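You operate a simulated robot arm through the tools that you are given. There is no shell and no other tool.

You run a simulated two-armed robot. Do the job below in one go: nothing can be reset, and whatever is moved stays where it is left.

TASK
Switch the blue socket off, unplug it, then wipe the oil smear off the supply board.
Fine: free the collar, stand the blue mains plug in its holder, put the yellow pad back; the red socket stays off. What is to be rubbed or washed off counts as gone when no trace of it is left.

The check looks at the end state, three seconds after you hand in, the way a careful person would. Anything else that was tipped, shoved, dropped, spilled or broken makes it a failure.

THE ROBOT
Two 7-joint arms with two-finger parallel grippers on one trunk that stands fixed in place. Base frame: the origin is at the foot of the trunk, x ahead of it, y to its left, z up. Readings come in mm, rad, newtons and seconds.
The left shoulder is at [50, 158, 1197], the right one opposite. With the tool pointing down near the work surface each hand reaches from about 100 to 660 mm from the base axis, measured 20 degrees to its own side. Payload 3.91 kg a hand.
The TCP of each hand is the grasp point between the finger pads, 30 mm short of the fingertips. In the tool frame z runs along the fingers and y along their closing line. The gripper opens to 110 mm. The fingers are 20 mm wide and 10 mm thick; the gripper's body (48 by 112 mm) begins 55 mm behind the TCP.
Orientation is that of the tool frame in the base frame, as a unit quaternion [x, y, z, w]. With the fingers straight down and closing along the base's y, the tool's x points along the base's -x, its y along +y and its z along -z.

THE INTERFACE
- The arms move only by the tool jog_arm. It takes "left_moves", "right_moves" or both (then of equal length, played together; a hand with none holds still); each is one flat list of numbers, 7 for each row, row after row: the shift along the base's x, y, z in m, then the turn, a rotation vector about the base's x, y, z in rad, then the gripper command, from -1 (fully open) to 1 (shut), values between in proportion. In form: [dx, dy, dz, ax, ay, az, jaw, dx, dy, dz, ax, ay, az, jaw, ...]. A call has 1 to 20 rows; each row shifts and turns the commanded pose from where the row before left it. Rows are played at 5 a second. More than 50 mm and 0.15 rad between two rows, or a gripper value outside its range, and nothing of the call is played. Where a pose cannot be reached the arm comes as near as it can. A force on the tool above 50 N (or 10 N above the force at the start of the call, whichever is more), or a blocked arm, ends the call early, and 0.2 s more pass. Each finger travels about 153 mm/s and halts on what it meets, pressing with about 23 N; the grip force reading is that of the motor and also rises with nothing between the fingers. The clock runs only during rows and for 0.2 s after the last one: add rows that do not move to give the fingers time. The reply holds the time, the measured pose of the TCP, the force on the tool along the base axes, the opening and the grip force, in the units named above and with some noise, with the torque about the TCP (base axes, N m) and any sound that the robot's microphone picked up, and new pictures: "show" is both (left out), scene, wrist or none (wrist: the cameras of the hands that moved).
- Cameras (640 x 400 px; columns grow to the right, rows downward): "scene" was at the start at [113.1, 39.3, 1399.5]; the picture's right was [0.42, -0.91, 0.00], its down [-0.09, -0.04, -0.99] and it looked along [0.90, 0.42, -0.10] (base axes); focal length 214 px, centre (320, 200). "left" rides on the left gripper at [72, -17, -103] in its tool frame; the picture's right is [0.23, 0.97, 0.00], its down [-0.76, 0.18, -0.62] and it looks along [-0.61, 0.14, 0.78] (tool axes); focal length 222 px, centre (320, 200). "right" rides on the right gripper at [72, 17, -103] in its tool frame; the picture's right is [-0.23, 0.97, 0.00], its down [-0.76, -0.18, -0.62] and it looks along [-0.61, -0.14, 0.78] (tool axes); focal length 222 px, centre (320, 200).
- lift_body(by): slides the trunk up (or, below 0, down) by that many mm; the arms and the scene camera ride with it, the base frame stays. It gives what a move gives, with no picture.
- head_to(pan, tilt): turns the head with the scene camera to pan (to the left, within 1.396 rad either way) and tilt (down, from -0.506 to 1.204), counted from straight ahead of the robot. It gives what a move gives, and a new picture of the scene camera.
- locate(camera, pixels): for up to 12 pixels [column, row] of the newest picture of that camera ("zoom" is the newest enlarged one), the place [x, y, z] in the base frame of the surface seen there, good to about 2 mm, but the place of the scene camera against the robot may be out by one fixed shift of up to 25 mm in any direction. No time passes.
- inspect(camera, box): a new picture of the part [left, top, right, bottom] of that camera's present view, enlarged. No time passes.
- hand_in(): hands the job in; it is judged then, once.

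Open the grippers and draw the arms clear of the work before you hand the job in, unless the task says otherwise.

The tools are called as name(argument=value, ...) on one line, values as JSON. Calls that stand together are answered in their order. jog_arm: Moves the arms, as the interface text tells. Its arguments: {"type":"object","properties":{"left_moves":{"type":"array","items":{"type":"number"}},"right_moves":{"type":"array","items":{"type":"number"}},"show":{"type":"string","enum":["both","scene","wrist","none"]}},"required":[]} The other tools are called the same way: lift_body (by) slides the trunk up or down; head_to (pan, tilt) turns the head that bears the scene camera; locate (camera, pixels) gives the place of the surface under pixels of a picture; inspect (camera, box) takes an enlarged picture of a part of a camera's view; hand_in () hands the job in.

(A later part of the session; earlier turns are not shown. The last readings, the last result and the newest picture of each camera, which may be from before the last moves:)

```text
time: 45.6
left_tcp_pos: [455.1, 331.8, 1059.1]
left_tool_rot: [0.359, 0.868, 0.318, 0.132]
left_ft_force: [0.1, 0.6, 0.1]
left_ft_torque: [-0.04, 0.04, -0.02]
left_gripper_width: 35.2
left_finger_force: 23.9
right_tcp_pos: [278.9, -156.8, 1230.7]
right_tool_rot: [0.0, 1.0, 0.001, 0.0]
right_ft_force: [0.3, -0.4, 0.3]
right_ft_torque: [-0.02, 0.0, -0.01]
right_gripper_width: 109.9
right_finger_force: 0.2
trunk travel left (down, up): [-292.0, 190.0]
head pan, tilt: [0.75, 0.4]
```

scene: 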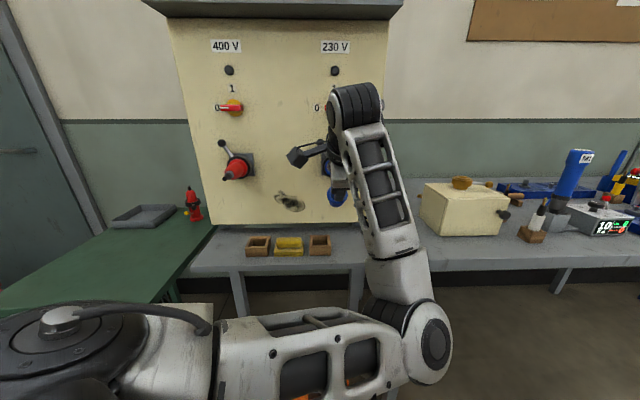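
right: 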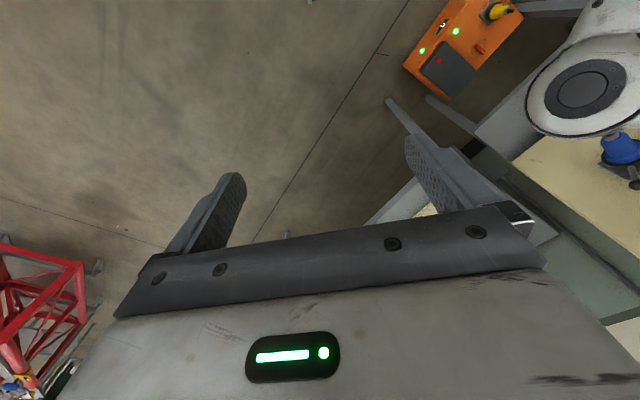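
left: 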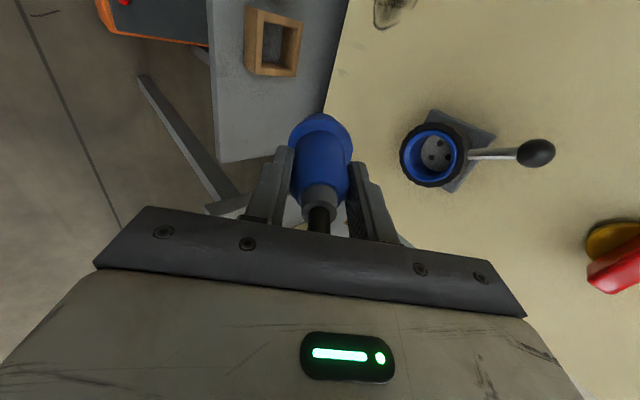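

Works well. I finish the second half of the pitch to point straight down.

jog_arm(left_moves=[0, 0, 0, -0.101, 0.101, 0, 1, 0, 0, 0, -0.101, 0.101, 0, 1, 0, 0, 0, -0.101, 0.101, 0, 1, 0, 0, 0, -0.101, 0.101, 0, 1, 0, 0, 0, -0.101, 0.101, 0, 1, 0, 0, 0, 0, 0, 0, 1], show="both")

```text
time: 47.0
left_tcp_pos: [467.9, 350.1, 1058.6]
left_tool_rot: [0.383, 0.924, -0.005, -0.002]
left_ft_force: [-0.5, 0.7, 0.1]
left_ft_torque: [0.01, -0.02, -0.01]
left_gripper_width: 35.2
left_finger_force: 23.5
left hand out of reach, approached as far as the arm can: row 1, 2, 3
right_tcp_pos: [280.5, -156.7, 1230.2]
right_tool_rot: [0.0, 1.0, 0.0, 0.001]
right_ft_force: [0.8, -0.1, 0.8]
right_ft_torque: [-0.02, 0.02, 0.0]
right_gripper_width: 110.2
right_finger_force: 0.0
trunk travel left (down, up): [-292.0, 190.0]
head pan, tilt: [0.75, 0.4]
```

scene: 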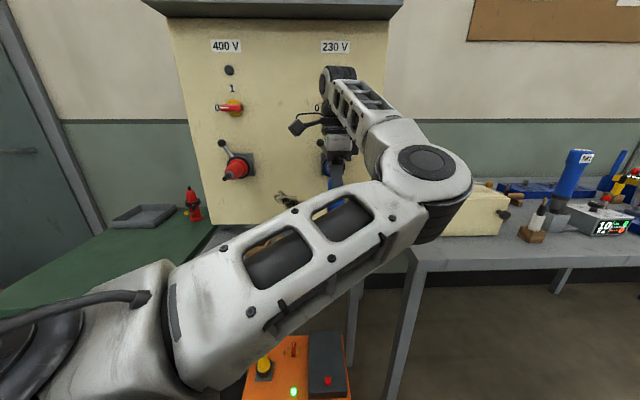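
left: 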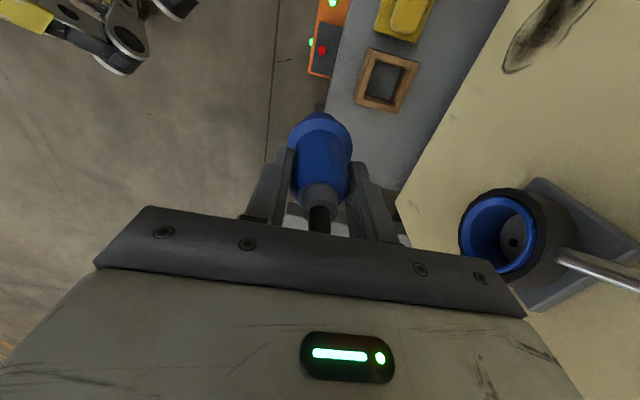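

The hand now points straight down with the plug's front downward. I look at the plug from the scene camera to measure how far its nose reaches, and re-measure the holder from the wrist camera.

inspect(camera="scene", box=[290, 110, 390, 210])

locate(camera="left", pixels=[[368, 49], [418, 62], [402, 112], [353, 102], [375, 60], [407, 69], [396, 103], [365, 94], [320, 115], [400, 20], [345, 125], [300, 140]])

inspect(camera="left", box=[280, 20, 460, 140])

```text
4.00 times, centred on (340, 160) of scene
```

zoom: 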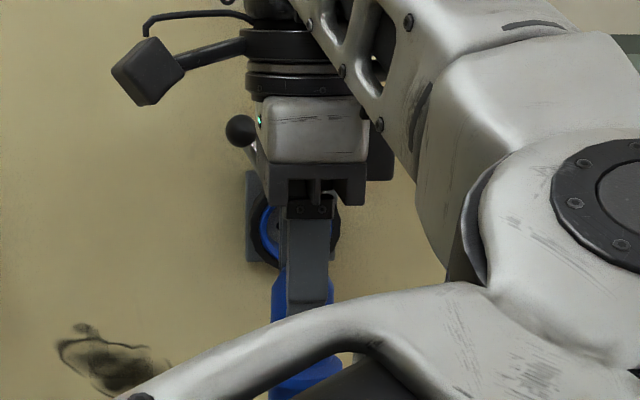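

```text
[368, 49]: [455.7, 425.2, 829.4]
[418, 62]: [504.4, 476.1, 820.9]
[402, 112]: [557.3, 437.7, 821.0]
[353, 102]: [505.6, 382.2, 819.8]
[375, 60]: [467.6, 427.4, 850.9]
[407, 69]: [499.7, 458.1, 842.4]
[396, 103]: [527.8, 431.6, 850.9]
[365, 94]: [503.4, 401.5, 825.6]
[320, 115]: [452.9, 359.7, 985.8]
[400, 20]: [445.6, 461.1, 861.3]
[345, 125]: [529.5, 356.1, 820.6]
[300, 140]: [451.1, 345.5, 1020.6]
```

```text
3.33 times, centred on (370, 80) of left
```

zoom: 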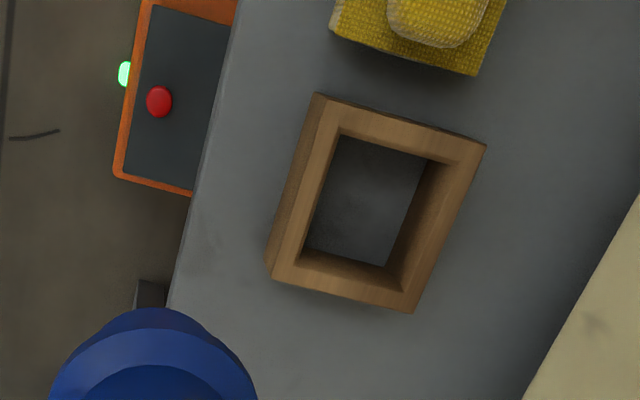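

I measure the holder's rim in this enlarged view: mid-points of its four rim sides and corners.

locate(camera="zoom", pixels=[[400, 128], [448, 225], [345, 288], [305, 195], [330, 105], [478, 152], [408, 305], [278, 272], [345, 140], [425, 163], [385, 262], [310, 250]])

```text
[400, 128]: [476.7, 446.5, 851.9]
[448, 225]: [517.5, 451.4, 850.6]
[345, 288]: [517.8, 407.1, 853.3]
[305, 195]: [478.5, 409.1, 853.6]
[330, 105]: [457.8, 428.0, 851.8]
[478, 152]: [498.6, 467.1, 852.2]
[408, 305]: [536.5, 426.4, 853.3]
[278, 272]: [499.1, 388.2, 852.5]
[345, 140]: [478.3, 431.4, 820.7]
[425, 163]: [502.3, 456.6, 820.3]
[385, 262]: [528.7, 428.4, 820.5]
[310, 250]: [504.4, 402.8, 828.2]
```

Holder centre is [498,427.5], rim z≈852.5, floor z≈820.5, opening about 40 mm. Now I find the nose's end on the plug with fine pixels at its silhouette.

inspect(camera="left", box=[280, 100, 360, 150])

locate(camera="zoom", pixels=[[320, 94], [320, 98], [320, 102], [320, 106], [320, 112], [320, 120], [320, 130], [320, 150], [250, 110], [390, 110], [320, 90], [320, 86]])

```text
8.00 times, centred on (320, 125) of left
```

zoom: 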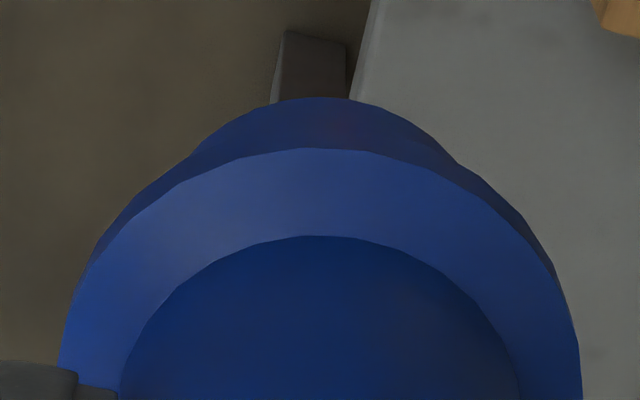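

```text
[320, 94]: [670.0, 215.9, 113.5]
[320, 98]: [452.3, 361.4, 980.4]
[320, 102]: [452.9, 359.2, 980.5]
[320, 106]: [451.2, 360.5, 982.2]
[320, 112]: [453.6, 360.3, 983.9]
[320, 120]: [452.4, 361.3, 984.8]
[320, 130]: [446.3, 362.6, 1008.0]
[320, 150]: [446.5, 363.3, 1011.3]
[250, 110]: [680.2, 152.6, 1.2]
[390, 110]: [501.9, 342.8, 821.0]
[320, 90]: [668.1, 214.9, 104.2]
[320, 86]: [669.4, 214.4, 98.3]
```

The plug: nose Ø≈37 mm reaching 79 mm below the TCP, flange Ø≈49 mm at about 50 mm below, so it will rest on the holder's rim with TCP at z≈903. With the hand's wide side toward the board it would foul the collar, so I turn the hand 90° about the vertical (camera toward the robot).

jog_arm(left_moves=[0, 0, 0, 0, 0, 0.143, 1, 0, 0, 0, 0, 0, 0.143, 1, 0, 0, 0, 0, 0, 0.143, 1, 0, 0, 0, 0, 0, 0.143, 1, 0, 0, 0, 0, 0, 0.143, 1, 0, 0, 0, 0, 0, 0.143, 1, 0, 0, 0, 0, 0, 0, 1], show="both")

```text
time: 48.6
left_tcp_pos: [468.8, 352.1, 1059.1]
left_tool_rot: [-0.037, 0.999, -0.005, 0.0]
left_ft_force: [0.9, 0.1, 0.4]
left_ft_torque: [-0.03, -0.01, 0.01]
left_gripper_width: 35.1
left_finger_force: 23.4
right_tcp_pos: [281.5, -156.8, 1230.7]
right_tool_rot: [-0.001, 1.0, 0.0, 0.0]
right_ft_force: [0.0, -0.6, -0.5]
right_ft_torque: [-0.01, 0.02, 0.04]
right_gripper_width: 110.0
right_finger_force: 0.1
trunk travel left (down, up): [-292.0, 190.0]
head pan, tilt: [0.75, 0.4]
```

scene: 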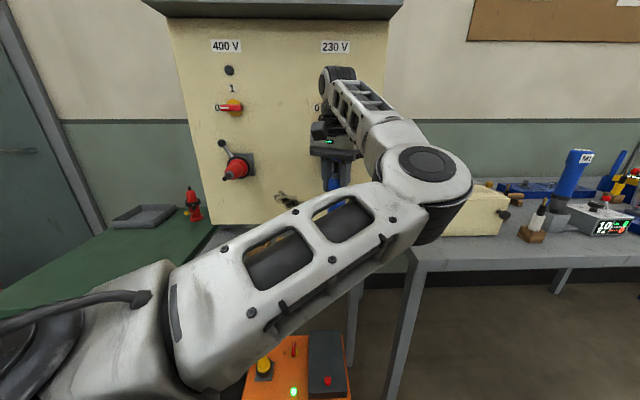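
left: 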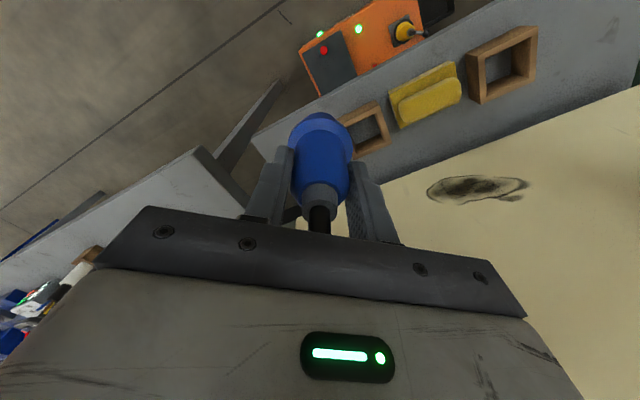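

No trouble. I complete the turn so the hand's narrow side faces the board.

jog_arm(left_moves=[0, 0, 0, 0, 0, 0.1424, 1, 0, 0, 0, 0, 0, 0.1424, 1, 0, 0, 0, 0, 0, 0.1424, 1, 0, 0, 0, 0, 0, 0.1424, 1, 0, 0, 0, 0, 0, 0.1424, 1, 0, 0, 0, 0, 0, 0, 1], show="wrist")

```text
time: 50.0
left_tcp_pos: [468.7, 350.4, 1058.7]
left_tool_rot: [-0.383, 0.924, -0.005, 0.002]
left_ft_force: [-0.3, 0.0, -0.3]
left_ft_torque: [0.01, 0.0, 0.0]
left_gripper_width: 35.0
left_finger_force: 22.5
right_tcp_pos: [279.8, -155.8, 1231.4]
right_tool_rot: [0.0, 1.0, 0.0, 0.001]
right_ft_force: [0.8, -0.2, -0.1]
right_ft_torque: [-0.03, -0.01, 0.02]
right_gripper_width: 110.1
right_finger_force: 0.0
trunk travel left (down, up): [-292.0, 190.0]
head pan, tilt: [0.75, 0.4]
```

left: 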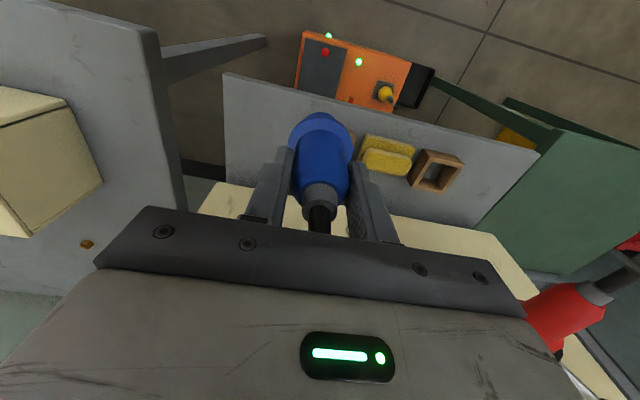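

The hand is now square to the holder. Before approaching I check the size of the wrist housing above the hand, because the lever knob (d≈699, z≈1124) will be near it.

head_to(pan=0.75, tilt=0.2)

inspect(camera="scene", box=[270, 80, 430, 260])

```text
time: 50.7
left_tcp_pos: [468.6, 350.7, 1058.7]
left_tool_rot: [-0.382, 0.924, -0.005, 0.002]
left_ft_force: [-0.1, 1.1, 0.4]
left_ft_torque: [0.0, 0.01, 0.01]
left_gripper_width: 34.8
left_finger_force: 23.1
right_tcp_pos: [278.5, -156.6, 1230.2]
right_tool_rot: [-0.001, 1.0, 0.001, 0.0]
right_ft_force: [-0.4, -0.4, 0.2]
right_ft_torque: [-0.01, -0.02, -0.02]
right_gripper_width: 109.9
right_finger_force: 0.0
trunk travel left (down, up): [-292.0, 190.0]
head pan, tilt: [0.75, 0.201]
```

scene: 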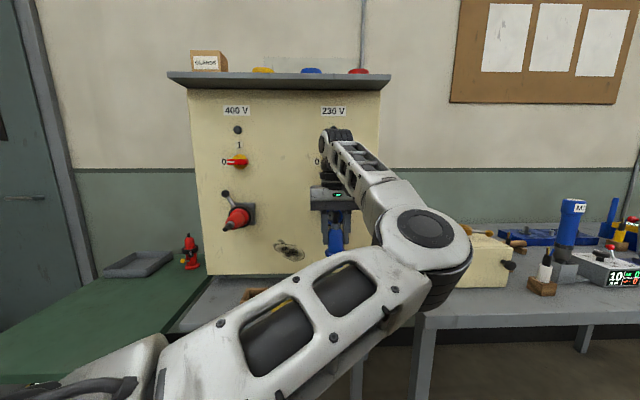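

```text
2.22 times, centred on (350, 170) of scene
```

zoom: 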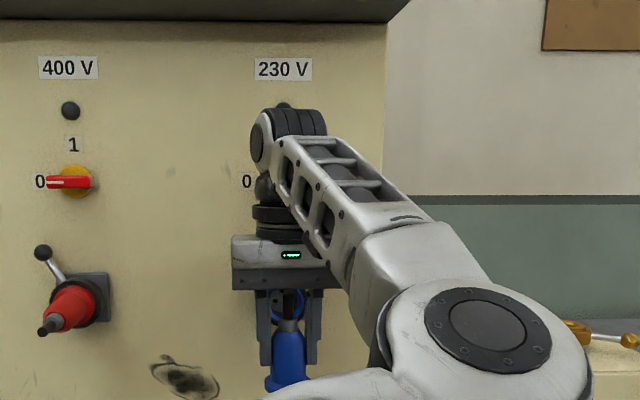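

The wrist housing's radius is about 33 mm, giving roughly 12 mm clearance to the knob: fine. I lower the plug to nose z≈866 while still away from the board, correcting the tiny tilt.

jog_arm(left_moves=[0, 0, -0.0225, 0.0077, 0.0075, 0, 1, 0, 0, -0.0225, 0, 0, 0, 1, 0, 0, -0.0225, 0, 0, 0, 1, 0, 0, -0.0225, 0, 0, 0, 1, 0, 0, -0.0225, 0, 0, 0, 1, 0, 0, 0, 0, 0, 0, 1], show="both")

```text
time: 52.1
left_tcp_pos: [468.4, 349.6, 949.0]
left_tool_rot: [-0.382, 0.924, -0.001, 0.0]
left_ft_force: [-0.5, -0.3, 0.4]
left_ft_torque: [-0.03, 0.02, -0.01]
left_gripper_width: 34.8
left_finger_force: 24.0
right_tcp_pos: [279.6, -156.3, 1230.6]
right_tool_rot: [0.0, 1.0, 0.001, 0.0]
right_ft_force: [-0.1, -0.1, -0.7]
right_ft_torque: [0.0, -0.02, 0.01]
right_gripper_width: 109.9
right_finger_force: 0.1
trunk travel left (down, up): [-292.0, 190.0]
head pan, tilt: [0.75, 0.201]
```

scene: 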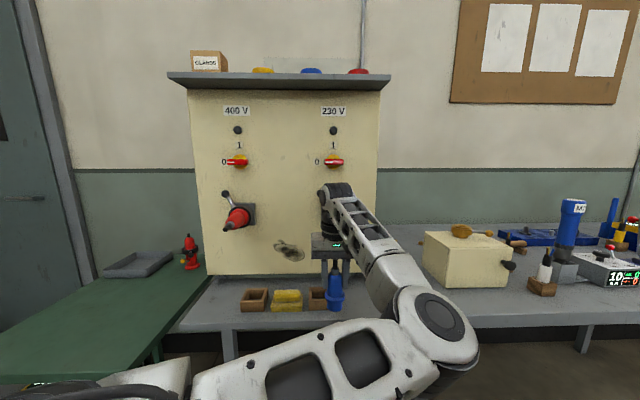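
left: 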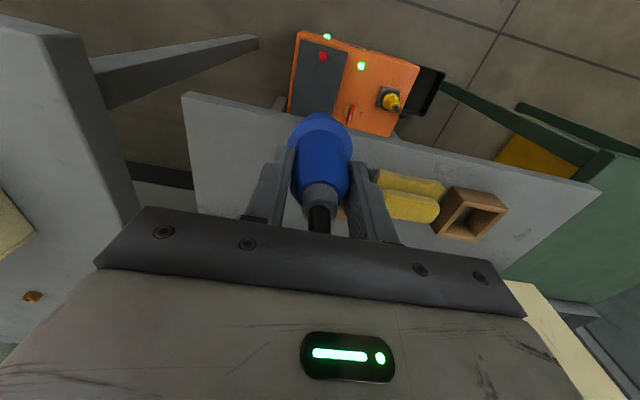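

The nose is now at z≈870, above the rim (852.5). I shift left 34 mm and then forward 76 mm over the holder.

jog_arm(left_moves=[-0.024, 0.024, 0, 0, 0, 0, 1, 0.0179, 0.0179, 0, 0, 0, 0, 1, 0.0179, 0.0179, 0, 0, 0, 0, 1, 0.0179, 0.0179, 0, 0, 0, 0, 1, 0, 0, 0, 0, 0, 0, 1, 0, 0, 0, 0, 0, 0, 1], show="both")

```text
time: 53.5
left_tcp_pos: [498.1, 429.1, 946.3]
left_tool_rot: [-0.382, 0.924, 0.0, 0.0]
left_ft_force: [0.0, 0.3, 0.4]
left_ft_torque: [0.01, 0.02, -0.02]
left_gripper_width: 34.7
left_finger_force: 22.7
right_tcp_pos: [280.3, -156.6, 1231.5]
right_tool_rot: [0.001, 1.0, 0.001, 0.0]
right_ft_force: [-0.8, -0.2, -0.9]
right_ft_torque: [-0.01, -0.01, 0.01]
right_gripper_width: 109.9
right_finger_force: 0.0
trunk travel left (down, up): [-292.0, 190.0]
head pan, tilt: [0.75, 0.201]
```

scene: 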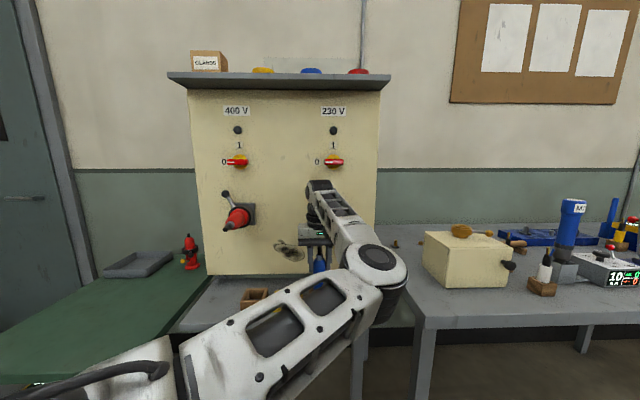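
left: 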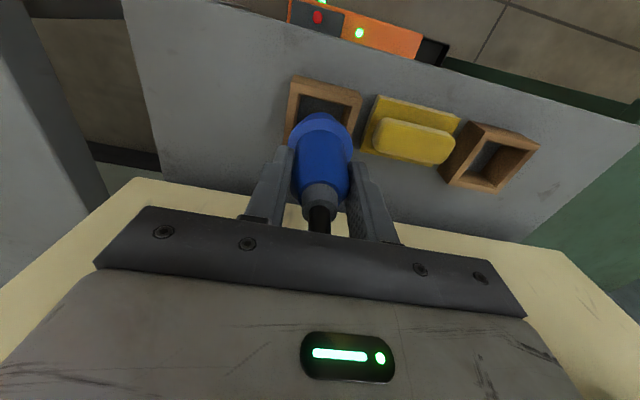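

The plug hangs over the holder (325,105). I measure the visible holder rim and the nose edge from here to align finely.

inspect(camera="left", box=[270, 60, 380, 160])

locate(camera="zoom", pixels=[[180, 75], [420, 115], [135, 250], [385, 270], [300, 100], [160, 160], [400, 190], [200, 100], [390, 130], [280, 205], [280, 212], [280, 225]])

```text
4.00 times, centred on (325, 110) of left
```

zoom: 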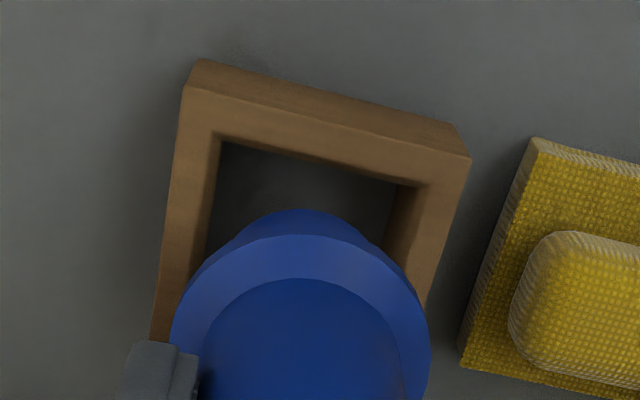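

```text
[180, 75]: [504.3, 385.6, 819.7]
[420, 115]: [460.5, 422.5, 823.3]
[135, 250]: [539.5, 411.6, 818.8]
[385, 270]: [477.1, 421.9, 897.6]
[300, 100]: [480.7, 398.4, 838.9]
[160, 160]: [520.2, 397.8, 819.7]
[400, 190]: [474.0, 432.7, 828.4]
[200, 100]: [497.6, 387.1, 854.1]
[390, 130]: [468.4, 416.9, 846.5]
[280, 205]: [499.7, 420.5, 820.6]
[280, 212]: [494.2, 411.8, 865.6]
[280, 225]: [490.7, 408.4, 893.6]
```

I take rim points right at the inner edges and nose silhouette points.

locate(camera="zoom", pixels=[[320, 152], [260, 138], [400, 175], [214, 180], [206, 230], [196, 230], [424, 220], [418, 260], [305, 210], [240, 228], [370, 240], [330, 213]])

locate(camera="zoom", pixels=[[188, 100], [464, 165], [440, 280], [165, 320], [305, 215], [235, 232], [375, 246], [300, 220], [250, 222], [355, 230], [178, 180], [455, 220]])

```text
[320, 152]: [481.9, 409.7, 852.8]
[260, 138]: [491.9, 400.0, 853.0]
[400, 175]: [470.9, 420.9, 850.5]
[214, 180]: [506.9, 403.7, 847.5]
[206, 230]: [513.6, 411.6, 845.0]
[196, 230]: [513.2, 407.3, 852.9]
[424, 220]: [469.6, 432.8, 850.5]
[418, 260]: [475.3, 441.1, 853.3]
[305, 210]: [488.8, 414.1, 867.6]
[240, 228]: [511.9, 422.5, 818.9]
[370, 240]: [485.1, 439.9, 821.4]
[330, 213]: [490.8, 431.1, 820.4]
```

```text
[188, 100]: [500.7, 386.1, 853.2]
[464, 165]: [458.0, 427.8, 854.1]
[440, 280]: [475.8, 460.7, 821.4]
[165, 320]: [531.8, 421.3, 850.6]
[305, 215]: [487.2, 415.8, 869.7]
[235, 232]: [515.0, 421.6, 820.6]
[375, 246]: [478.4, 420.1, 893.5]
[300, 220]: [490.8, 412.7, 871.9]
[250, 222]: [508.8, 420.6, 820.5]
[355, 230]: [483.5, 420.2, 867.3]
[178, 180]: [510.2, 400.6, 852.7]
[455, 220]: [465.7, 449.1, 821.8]
```

Nose axis ≈ (s 50, d 656.8); holder centre ≈ (s 50, d 655). I shift back about 1.2 mm and go down 8 mm to compare nose and opening at the same level.

jog_arm(left_moves=[-0.0007, -0.001, -0.004, 0, 0, 0, 1, 0, 0, -0.004, 0, 0, 0, 1, 0, 0, 0, 0, 0, 0, 1], show="wrist")

inspect(camera="left", box=[280, 80, 370, 150])

```text
time: 54.3
left_tcp_pos: [496.8, 427.9, 938.0]
left_tool_rot: [-0.383, 0.924, 0.0, 0.0]
left_ft_force: [0.1, -0.3, 0.2]
left_ft_torque: [0.02, 0.02, -0.01]
left_gripper_width: 34.8
left_finger_force: 22.8
right_tcp_pos: [279.8, -155.3, 1230.4]
right_tool_rot: [0.0, 1.0, 0.001, 0.0]
right_ft_force: [0.2, 0.0, -0.8]
right_ft_torque: [0.01, 0.04, 0.01]
right_gripper_width: 110.1
right_finger_force: 0.1
trunk travel left (down, up): [-292.0, 190.0]
head pan, tilt: [0.75, 0.201]
```

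left: 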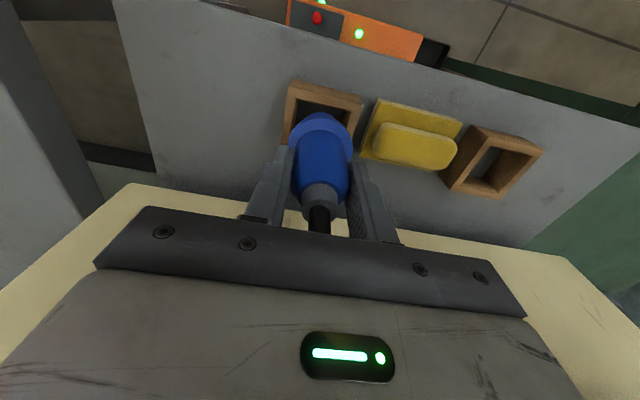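

```text
5.71 times, centred on (325, 115) of left
```

zoom: 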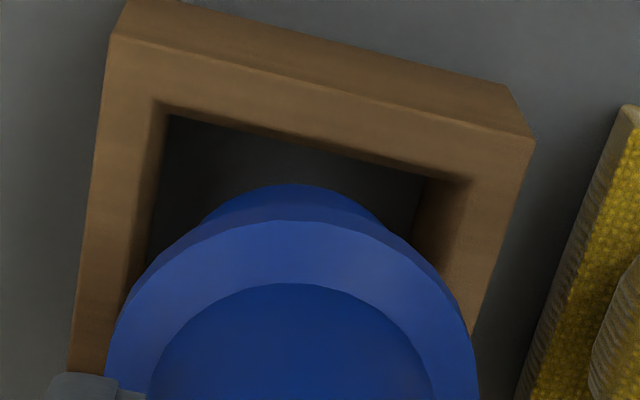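

Now nose and rim are almost level. I measure again the gaps at this height.

locate(camera="zoom", pixels=[[290, 187], [250, 193], [330, 195], [215, 212], [372, 222], [290, 128], [220, 112], [400, 155], [150, 180], [140, 240], [465, 230], [455, 290]])

locate(camera="zoom", pixels=[[110, 40], [528, 140], [285, 190], [300, 189], [270, 190], [310, 192], [158, 120], [165, 150], [160, 200], [445, 190], [430, 230], [420, 210]])

```text
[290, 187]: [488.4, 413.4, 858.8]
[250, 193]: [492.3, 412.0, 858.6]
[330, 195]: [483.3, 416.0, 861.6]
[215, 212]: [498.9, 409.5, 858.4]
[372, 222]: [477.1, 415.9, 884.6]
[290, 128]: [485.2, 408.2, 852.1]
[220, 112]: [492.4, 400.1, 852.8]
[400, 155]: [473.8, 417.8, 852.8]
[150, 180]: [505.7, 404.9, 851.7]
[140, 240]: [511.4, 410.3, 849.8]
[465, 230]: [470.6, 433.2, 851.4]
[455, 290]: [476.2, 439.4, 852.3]
```

```text
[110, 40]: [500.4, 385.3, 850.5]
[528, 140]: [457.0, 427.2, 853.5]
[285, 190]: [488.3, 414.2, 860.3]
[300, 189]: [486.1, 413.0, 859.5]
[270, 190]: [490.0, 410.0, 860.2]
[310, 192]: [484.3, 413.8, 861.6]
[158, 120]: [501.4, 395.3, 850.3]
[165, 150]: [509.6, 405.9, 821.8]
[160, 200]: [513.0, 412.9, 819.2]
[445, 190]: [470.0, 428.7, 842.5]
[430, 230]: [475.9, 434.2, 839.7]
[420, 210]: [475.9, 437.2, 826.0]
```

Nose centre ≈ (s 50, d 654.8), hole centre ≈ (s 51, d 656), hole about 43 mm wide: it fits. I nudge by 1 mm and lower 20 mm slowly.

jog_arm(left_moves=[0.0013, 0.0001, -0.003, 0, 0, 0, 1, 0, 0, -0.005, 0, 0, 0, 1, 0, 0, -0.004, 0, 0, 0, 1, 0, 0, -0.004, 0, 0, 0, 1, 0, 0, -0.004, 0, 0, 0, 1, 0, 0, 0, 0, 0, 0, 1], show="wrist")

```text
time: 55.7
left_tcp_pos: [497.5, 427.9, 918.6]
left_tool_rot: [-0.383, 0.924, 0.002, -0.001]
left_ft_force: [-0.6, -0.3, -0.7]
left_ft_torque: [0.01, 0.06, 0.0]
left_gripper_width: 34.8
left_finger_force: 23.1
right_tcp_pos: [279.6, -156.0, 1230.8]
right_tool_rot: [0.001, 1.0, 0.001, 0.0]
right_ft_force: [0.1, -0.4, -0.4]
right_ft_torque: [0.02, -0.01, 0.05]
right_gripper_width: 109.9
right_finger_force: 0.1
trunk travel left (down, up): [-292.0, 190.0]
head pan, tilt: [0.75, 0.201]
```

left: 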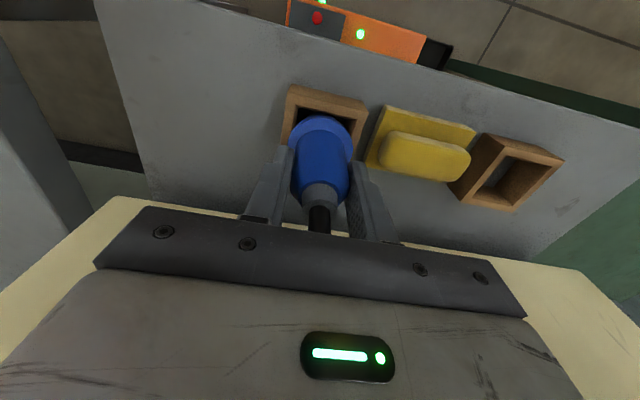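

No contact force; the nose is already inside the opening. I continue down in small steps.

jog_arm(left_moves=[0, 0, -0.004, 0, 0, 0, 1, 0, 0, -0.004, 0, 0, 0, 1, 0, 0, -0.003, 0, 0, 0, 1, 0, 0, 0, 0, 0, 0, 1], show="wrist")

inspect(camera="left", box=[270, 70, 380, 150])

```text
time: 56.7
left_tcp_pos: [498.6, 428.5, 907.0]
left_tool_rot: [-0.382, 0.924, 0.0, -0.001]
left_ft_force: [-0.7, -0.4, -0.3]
left_ft_torque: [0.01, 0.0, -0.04]
left_gripper_width: 35.1
left_finger_force: 22.8
right_tcp_pos: [280.2, -155.4, 1231.0]
right_tool_rot: [0.001, 1.0, 0.001, 0.0]
right_ft_force: [0.1, 0.3, 0.2]
right_ft_torque: [0.02, -0.02, 0.0]
right_gripper_width: 110.1
right_finger_force: 0.0
trunk travel left (down, up): [-292.0, 190.0]
head pan, tilt: [0.75, 0.201]
```

left: 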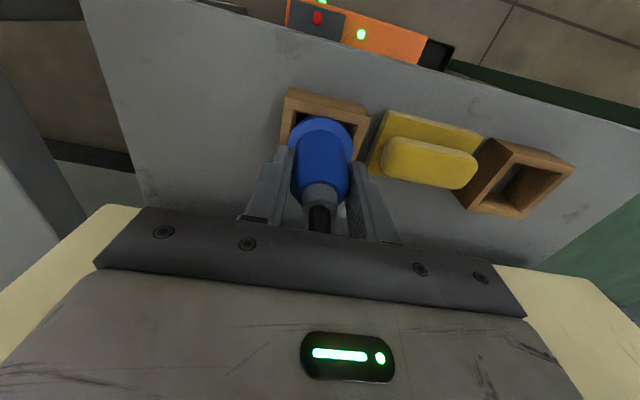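

```text
5.00 times, centred on (325, 110) of left
```

zoom: 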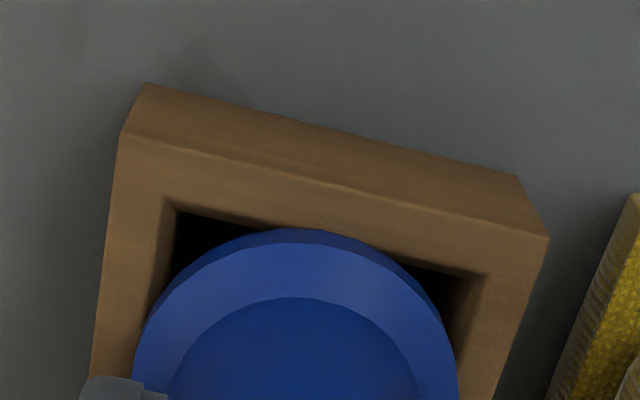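

The flange is just above the rim and centred. I go down in 1 mm steps to set it down.

jog_arm(left_moves=[0, 0, -0.001, 0, 0, 0, 1, 0, 0, -0.001, 0, 0, 0, 1, 0, 0, -0.001, 0, 0, 0, 1, 0, 0, 0, 0, 0, 0, 1], show="none")

```text
time: 57.7
left_tcp_pos: [498.2, 428.1, 906.5]
left_tool_rot: [-0.383, 0.924, 0.001, 0.003]
left_ft_force: [-0.2, 0.2, 13.8]
left_ft_torque: [0.13, -0.13, -0.07]
left_gripper_width: 35.0
left_finger_force: 22.7
right_tcp_pos: [278.7, -156.7, 1230.8]
right_tool_rot: [0.0, 1.0, 0.003, 0.001]
right_ft_force: [0.5, 0.0, -0.6]
right_ft_torque: [-0.01, 0.0, 0.02]
right_gripper_width: 110.3
right_finger_force: 0.1
trunk travel left (down, up): [-292.0, 190.0]
head pan, tilt: [0.75, 0.201]
```

The plug rests in the holder (13.8 N upward). I relieve the pressure by 1 mm and open the fingers gently.

jog_arm(left_moves=[0, 0, 0.001, 0, 0, 0, 1, 0, 0, 0, 0, 0, 0, 0.25, 0, 0, 0, 0, 0, 0, 0.1, 0, 0, 0, 0, 0, 0, -0.1, 0, 0, 0, 0, 0, 0, -0.1], show="both")

```text
time: 58.9
left_tcp_pos: [497.5, 429.2, 906.0]
left_tool_rot: [-0.383, 0.924, 0.001, 0.0]
left_ft_force: [-0.1, 0.2, 0.2]
left_ft_torque: [0.04, -0.01, -0.02]
left_gripper_width: 60.7
left_finger_force: 0.0
right_tcp_pos: [280.1, -156.6, 1230.5]
right_tool_rot: [0.0, 1.0, 0.001, 0.0]
right_ft_force: [0.2, -0.6, 0.2]
right_ft_torque: [0.01, -0.03, 0.04]
right_gripper_width: 110.1
right_finger_force: 0.1
trunk travel left (down, up): [-292.0, 190.0]
head pan, tilt: [0.75, 0.201]
```

scene: 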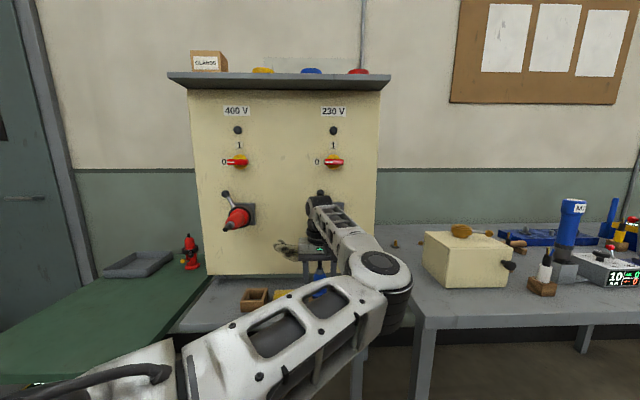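
left: 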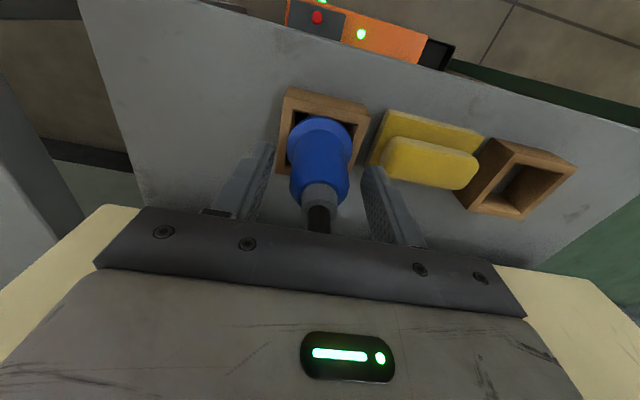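

The plug stands free in its holder. I raise the whole trunk 95 mm so the open fingers rise straight off it.

lift_body(by=95)

inspect(camera="left", box=[0, 0, 640, 400])

```text
time: 60.2
left_tcp_pos: [493.2, 435.9, 997.3]
left_tool_rot: [-0.389, 0.921, 0.001, -0.004]
left_ft_force: [-24.2, 22.9, -18.5]
left_ft_torque: [-1.76, -0.76, 1.48]
left_gripper_width: 60.5
left_finger_force: 0.1
right_tcp_pos: [279.8, -152.2, 1327.3]
right_tool_rot: [0.001, 1.0, -0.001, 0.001]
right_ft_force: [0.2, 1.4, 0.4]
right_ft_torque: [0.02, 0.03, -0.01]
right_gripper_width: 109.9
right_finger_force: 0.0
trunk travel left (down, up): [-387.0, 95.0]
head pan, tilt: [0.75, 0.201]
```

```text
1.00 times, centred on (320, 200) of left (not enlarged: the box is as wide or as high as the picture)
```

zoom: 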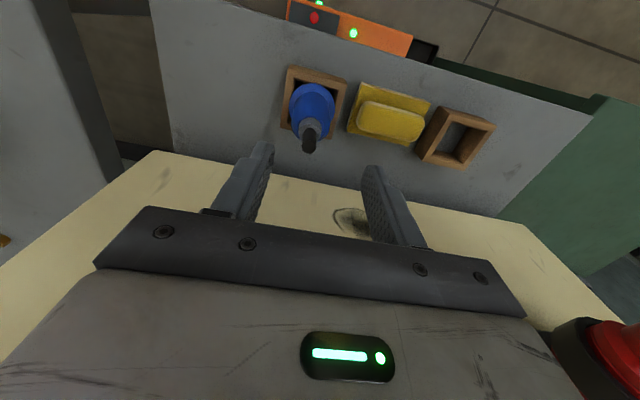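

The rising hand has met the collar: a 38 N push to the left/down at about 43 mm board-side of the hand. The plug is fine at (308,115). I relieve it by moving left 14 mm and then back away from the board.

jog_arm(left_moves=[-0.005, 0.005, 0, 0, 0, 0, -0.1, -0.005, 0.005, 0, 0, 0, 0, -0.1, -0.0106, -0.0106, 0, 0, 0, 0, -0.1, -0.0177, -0.0177, 0, 0, 0, 0, -0.1, -0.0177, -0.0177, 0, 0, 0, 0, -0.1, 0, 0, 0, 0, 0, 0, -0.1], show="both")

```text
time: 61.6
left_tcp_pos: [442.3, 393.3, 1000.8]
left_tool_rot: [-0.382, 0.924, 0.0, 0.0]
left_ft_force: [0.4, -0.6, 0.1]
left_ft_torque: [0.02, -0.02, 0.01]
left_gripper_width: 60.4
left_finger_force: 0.0
right_tcp_pos: [279.8, -155.7, 1326.0]
right_tool_rot: [0.001, 1.0, 0.001, 0.0]
right_ft_force: [0.5, 0.0, 0.0]
right_ft_torque: [0.0, 0.01, 0.0]
right_gripper_width: 110.0
right_finger_force: 0.0
trunk travel left (down, up): [-387.0, 95.0]
head pan, tilt: [0.75, 0.201]
```

scene: 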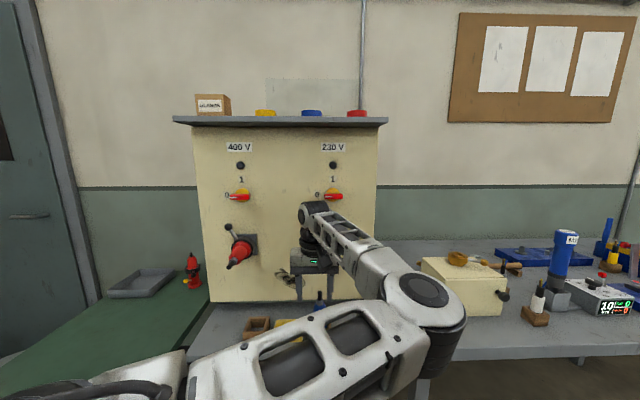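
left: 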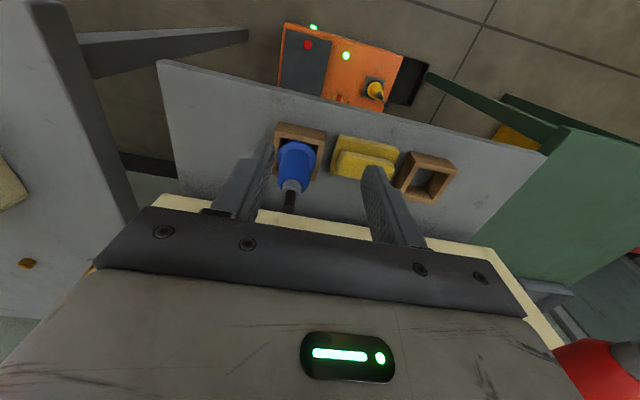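

The force is gone and the plug stands upright at (295,165). I turn the hand back (wide side toward the board) and slide left toward the pad, which also frees the view of the blue socket.

jog_arm(left_moves=[-0.009, 0.005, 0.003, 0, 0, -0.1428, -0.1, -0.009, 0.005, 0.003, 0, 0, -0.1428, -0.1, -0.009, 0.005, 0.003, 0, 0, -0.1428, -0.1, -0.009, 0.005, 0, 0, 0, -0.1428, -0.1, -0.009, 0.005, 0, 0, 0, -0.1428, -0.1, -0.009, 0.005, 0, 0, 0, -0.1428, -0.1, -0.009, 0.005, 0, 0, 0, -0.1428, -0.1, 0, 0, 0, 0, 0, -0.1428, -0.1, 0, 0, 0, 0, 0, -0.1428, -0.1, 0, 0, 0, 0, 0, -0.1428, -0.1, 0, 0, 0, 0, 0, -0.1428, -0.1, 0, 0, 0, 0, 0, 0, -0.1], show="both")

```text
time: 64.2
left_tcp_pos: [378.5, 426.4, 1009.3]
left_tool_rot: [0.384, 0.924, 0.0, 0.001]
left_ft_force: [-0.5, 0.4, -0.3]
left_ft_torque: [0.0, -0.01, -0.01]
left_gripper_width: 60.9
left_finger_force: 0.1
right_tcp_pos: [279.9, -156.6, 1325.2]
right_tool_rot: [0.0, 1.0, 0.001, 0.0]
right_ft_force: [-0.4, -0.1, -0.2]
right_ft_torque: [0.01, 0.04, -0.01]
right_gripper_width: 110.1
right_finger_force: 0.1
trunk travel left (down, up): [-387.0, 95.0]
head pan, tilt: [0.75, 0.201]
```

scene: 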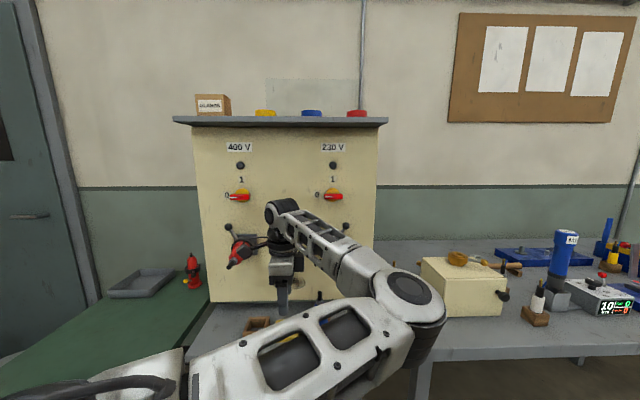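
left: 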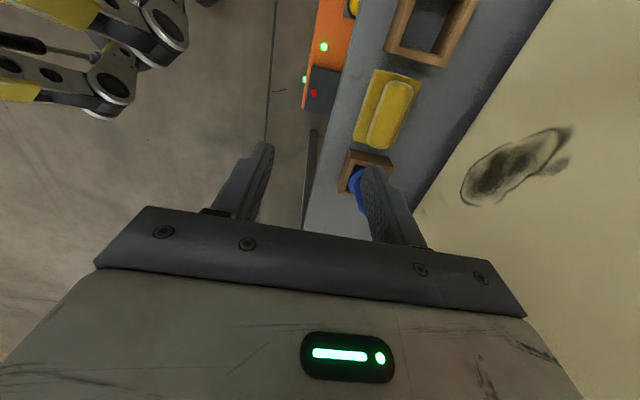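

I now look at the blue socket's lever near (345,228) in the scene.

inspect(camera="scene", box=[290, 150, 390, 300])

```text
2.67 times, centred on (340, 225) of scene
```

zoom: 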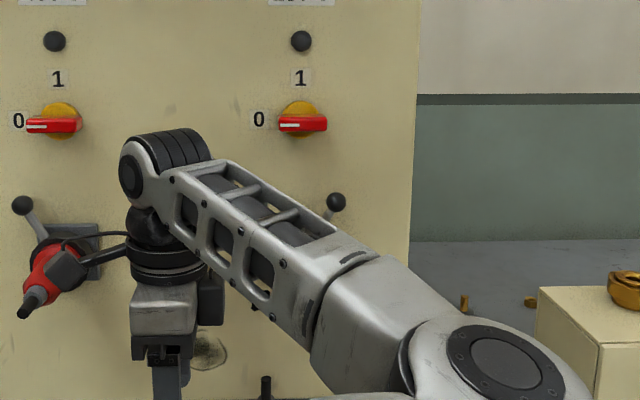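

The collar was turned back to the right when the hand met it, so I will have to free it again (I'll do that at the end). Now I measure the pad from the wrist view.

inspect(camera="left", box=[320, 50, 460, 180])

locate(camera="left", pixels=[[376, 71], [420, 82], [395, 148], [355, 138], [395, 82], [413, 87], [388, 147], [370, 140], [392, 112], [378, 112], [403, 112], [362, 120]])

```text
3.08 times, centred on (390, 115) of left
```

zoom: 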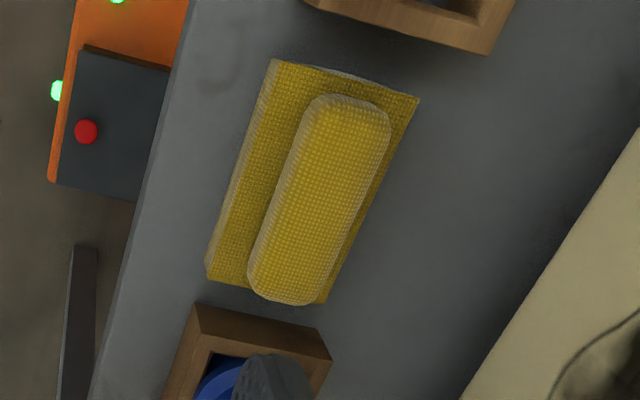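

```text
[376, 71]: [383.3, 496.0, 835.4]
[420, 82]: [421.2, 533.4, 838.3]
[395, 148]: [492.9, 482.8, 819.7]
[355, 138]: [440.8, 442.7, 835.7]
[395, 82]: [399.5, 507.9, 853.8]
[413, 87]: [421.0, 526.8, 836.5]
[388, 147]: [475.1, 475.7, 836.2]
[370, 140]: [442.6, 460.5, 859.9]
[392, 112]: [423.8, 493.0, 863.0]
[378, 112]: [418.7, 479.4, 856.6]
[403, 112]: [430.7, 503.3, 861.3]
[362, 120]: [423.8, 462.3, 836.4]
```

Pad base spans s −80…0, d 622…675 (top z≈836); the grip ridge spans d 634…663 up to z≈863. I move over it at height, then lower the trunk 110 mm.

jog_arm(left_moves=[0.0173, 0.0201, 0, 0, 0, 0, -0.15, 0.0173, 0.0201, 0, 0, 0, 0, -0.15, 0.0172, 0.0202, 0, 0, 0, 0, -0.15, 0, 0, 0, 0, 0, 0, -0.15], show="both")

```text
time: 65.2
left_tcp_pos: [431.0, 487.0, 1009.5]
left_tool_rot: [0.381, 0.924, 0.0, 0.001]
left_ft_force: [-0.4, -0.2, 0.1]
left_ft_torque: [-0.01, -0.02, 0.01]
left_gripper_width: 63.5
left_finger_force: 0.2
right_tcp_pos: [278.8, -155.1, 1325.6]
right_tool_rot: [0.0, 1.0, 0.001, 0.0]
right_ft_force: [-0.5, 0.0, -0.2]
right_ft_torque: [0.01, -0.01, 0.01]
right_gripper_width: 110.0
right_finger_force: 0.1
trunk travel left (down, up): [-387.0, 95.0]
head pan, tilt: [0.75, 0.201]
```

scene: 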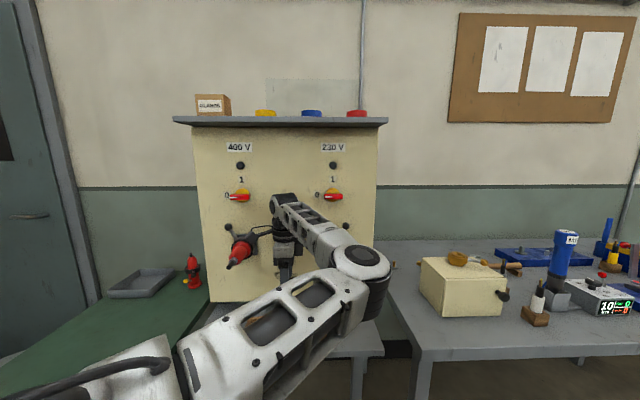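
left: 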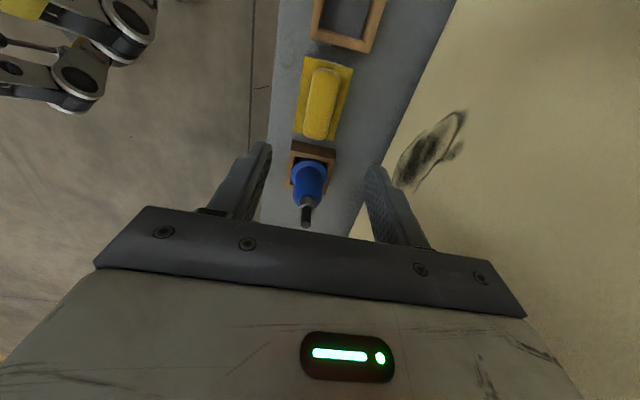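

The wrist camera at the hand's left side will pass near the red plug when I go down, so I measure the red plug first.

inspect(camera="scene", box=[210, 210, 310, 290])

locate(camera="zoom", pixels=[[185, 225], [210, 215], [235, 195], [150, 260], [130, 290], [250, 170], [205, 250], [170, 280], [300, 175], [340, 130], [105, 90], [270, 210]])

```text
5.00 times, centred on (260, 250) of scene
```

zoom: 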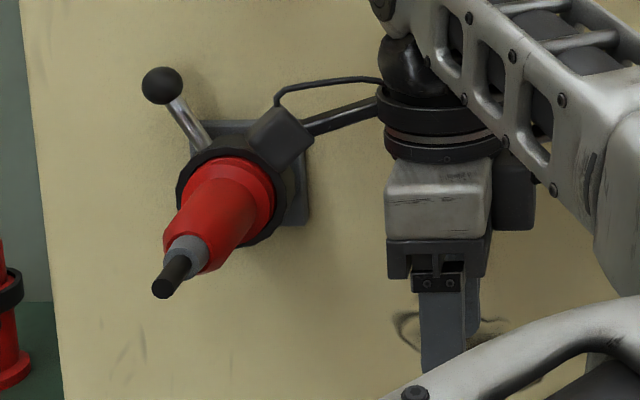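

```text
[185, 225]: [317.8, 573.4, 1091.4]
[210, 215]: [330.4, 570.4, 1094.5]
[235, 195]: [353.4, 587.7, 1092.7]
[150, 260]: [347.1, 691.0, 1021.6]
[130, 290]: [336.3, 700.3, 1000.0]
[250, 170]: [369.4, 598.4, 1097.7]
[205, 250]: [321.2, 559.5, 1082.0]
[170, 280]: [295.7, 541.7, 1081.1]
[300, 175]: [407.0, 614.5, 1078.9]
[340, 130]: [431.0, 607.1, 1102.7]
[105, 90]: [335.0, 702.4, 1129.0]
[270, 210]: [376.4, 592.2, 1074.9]
```

The red plug's right side is at s≈−145; the camera at s≈−112±20 would pass with about 13 mm. I shift 4 mm right for margin, then lower the trunk 110 mm.

jog_arm(left_moves=[0.0028, -0.0028, 0, 0, 0, 0, -0.15, 0, 0, 0, 0, 0, 0, -0.15], show="none")

lift_body(by=-110)

inspect(camera="left", box=[0, 0, 640, 400])

```text
time: 65.8
left_tcp_pos: [433.5, 483.8, 1009.0]
left_tool_rot: [0.382, 0.924, 0.0, 0.0]
left_ft_force: [-1.0, 0.3, -0.2]
left_ft_torque: [0.01, -0.02, -0.01]
left_gripper_width: 63.4
left_finger_force: 0.1
right_tcp_pos: [280.2, -156.4, 1326.3]
right_tool_rot: [-0.001, 1.0, 0.001, 0.001]
right_ft_force: [0.3, 0.3, -0.4]
right_ft_torque: [0.03, 0.01, -0.02]
right_gripper_width: 109.9
right_finger_force: 0.1
trunk travel left (down, up): [-387.0, 95.0]
head pan, tilt: [0.75, 0.201]
```

```text
time: 67.2
left_tcp_pos: [432.8, 483.6, 900.2]
left_tool_rot: [0.383, 0.924, 0.001, 0.001]
left_ft_force: [-0.5, 0.3, 0.2]
left_ft_torque: [-0.04, 0.0, 0.05]
left_gripper_width: 63.5
left_finger_force: 0.0
right_tcp_pos: [280.4, -156.6, 1215.4]
right_tool_rot: [0.0, 1.0, 0.001, 0.001]
right_ft_force: [-0.2, -0.7, -0.3]
right_ft_torque: [-0.02, 0.01, 0.01]
right_gripper_width: 110.0
right_finger_force: 0.1
trunk travel left (down, up): [-277.0, 205.0]
head pan, tilt: [0.75, 0.201]
```

```text
1.00 times, centred on (320, 200) of left (not enlarged: the box is as wide or as high as the picture)
```

zoom: 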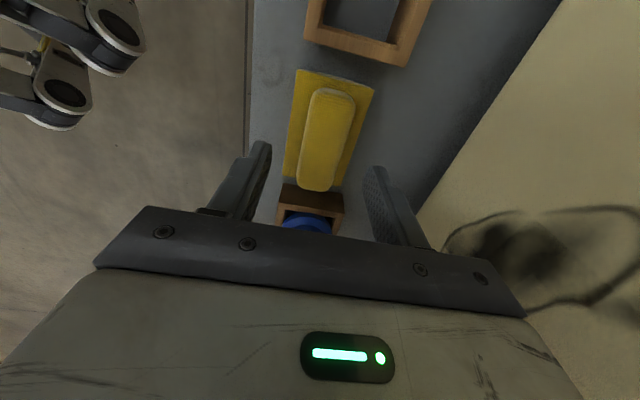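

The fingers straddle the pad's ridge, at height z≈900. I measure the ridge again from here.

locate(camera="zoom", pixels=[[330, 120], [310, 130], [350, 130], [320, 170], [304, 170], [337, 170], [300, 72], [373, 88], [338, 188], [284, 178], [262, 150], [375, 175]])

```text
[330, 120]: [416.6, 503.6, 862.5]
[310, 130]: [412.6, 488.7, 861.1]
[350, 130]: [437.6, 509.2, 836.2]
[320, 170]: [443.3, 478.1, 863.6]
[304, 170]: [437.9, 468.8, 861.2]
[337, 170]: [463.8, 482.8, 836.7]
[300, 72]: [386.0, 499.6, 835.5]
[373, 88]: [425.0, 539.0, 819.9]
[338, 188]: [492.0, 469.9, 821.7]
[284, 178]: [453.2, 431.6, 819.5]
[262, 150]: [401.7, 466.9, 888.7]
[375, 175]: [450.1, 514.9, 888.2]
```

Ridge middle d≈649 matches the fingers' middle d≈648. I go down 31 mm so the fingertips reach just above the pad base.

jog_arm(left_moves=[0, 0, -0.011, 0, 0, 0, -0.15, 0, 0, -0.01, 0, 0, 0, -0.15, 0, 0, -0.01, 0, 0, 0, -0.15, 0, 0, 0, 0, 0, 0, -0.15], show="wrist")

```text
time: 68.2
left_tcp_pos: [433.8, 485.1, 868.1]
left_tool_rot: [0.383, 0.924, 0.0, 0.0]
left_ft_force: [0.2, -0.1, -0.1]
left_ft_torque: [0.03, 0.0, 0.0]
left_gripper_width: 63.1
left_finger_force: 0.2
right_tcp_pos: [280.1, -156.5, 1215.8]
right_tool_rot: [0.001, 1.0, 0.002, -0.001]
right_ft_force: [-0.2, 0.3, -0.7]
right_ft_torque: [0.03, 0.02, 0.02]
right_gripper_width: 109.9
right_finger_force: 0.1
trunk travel left (down, up): [-277.0, 205.0]
head pan, tilt: [0.75, 0.201]
```

left: 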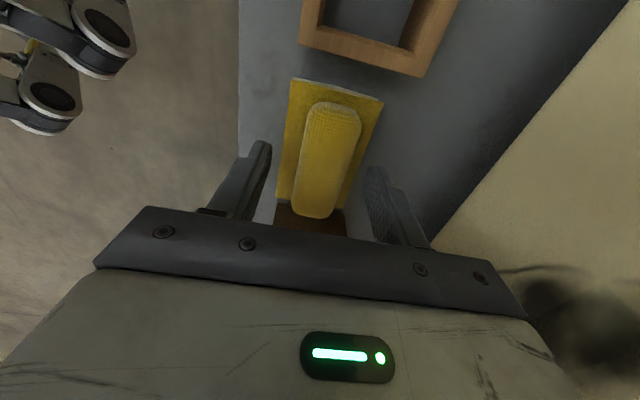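

No contact; I note this pick pose (TCP [433.5,484.5,868.5]) for putting it back, and close on the ridge.

jog_arm(left_moves=[0, 0, 0, 0, 0, 0, 0.3, 0, 0, 0, 0, 0, 0, 1, 0, 0, 0, 0, 0, 0, 1, 0, 0, 0, 0, 0, 0, 1], show="wrist")

```text
time: 69.2
left_tcp_pos: [432.8, 484.0, 868.0]
left_tool_rot: [0.382, 0.924, 0.0, -0.001]
left_ft_force: [-0.7, -0.8, -0.3]
left_ft_torque: [0.01, -0.02, 0.01]
left_gripper_width: 29.0
left_finger_force: 22.8
right_tcp_pos: [280.2, -155.3, 1215.9]
right_tool_rot: [0.0, 1.0, 0.001, 0.0]
right_ft_force: [0.1, 0.0, 0.6]
right_ft_torque: [-0.01, 0.02, 0.0]
right_gripper_width: 110.1
right_finger_force: 0.0
trunk travel left (down, up): [-277.0, 205.0]
head pan, tilt: [0.75, 0.201]
```

left: 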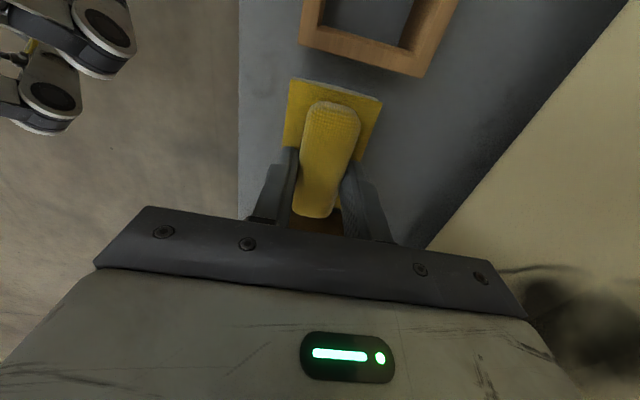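

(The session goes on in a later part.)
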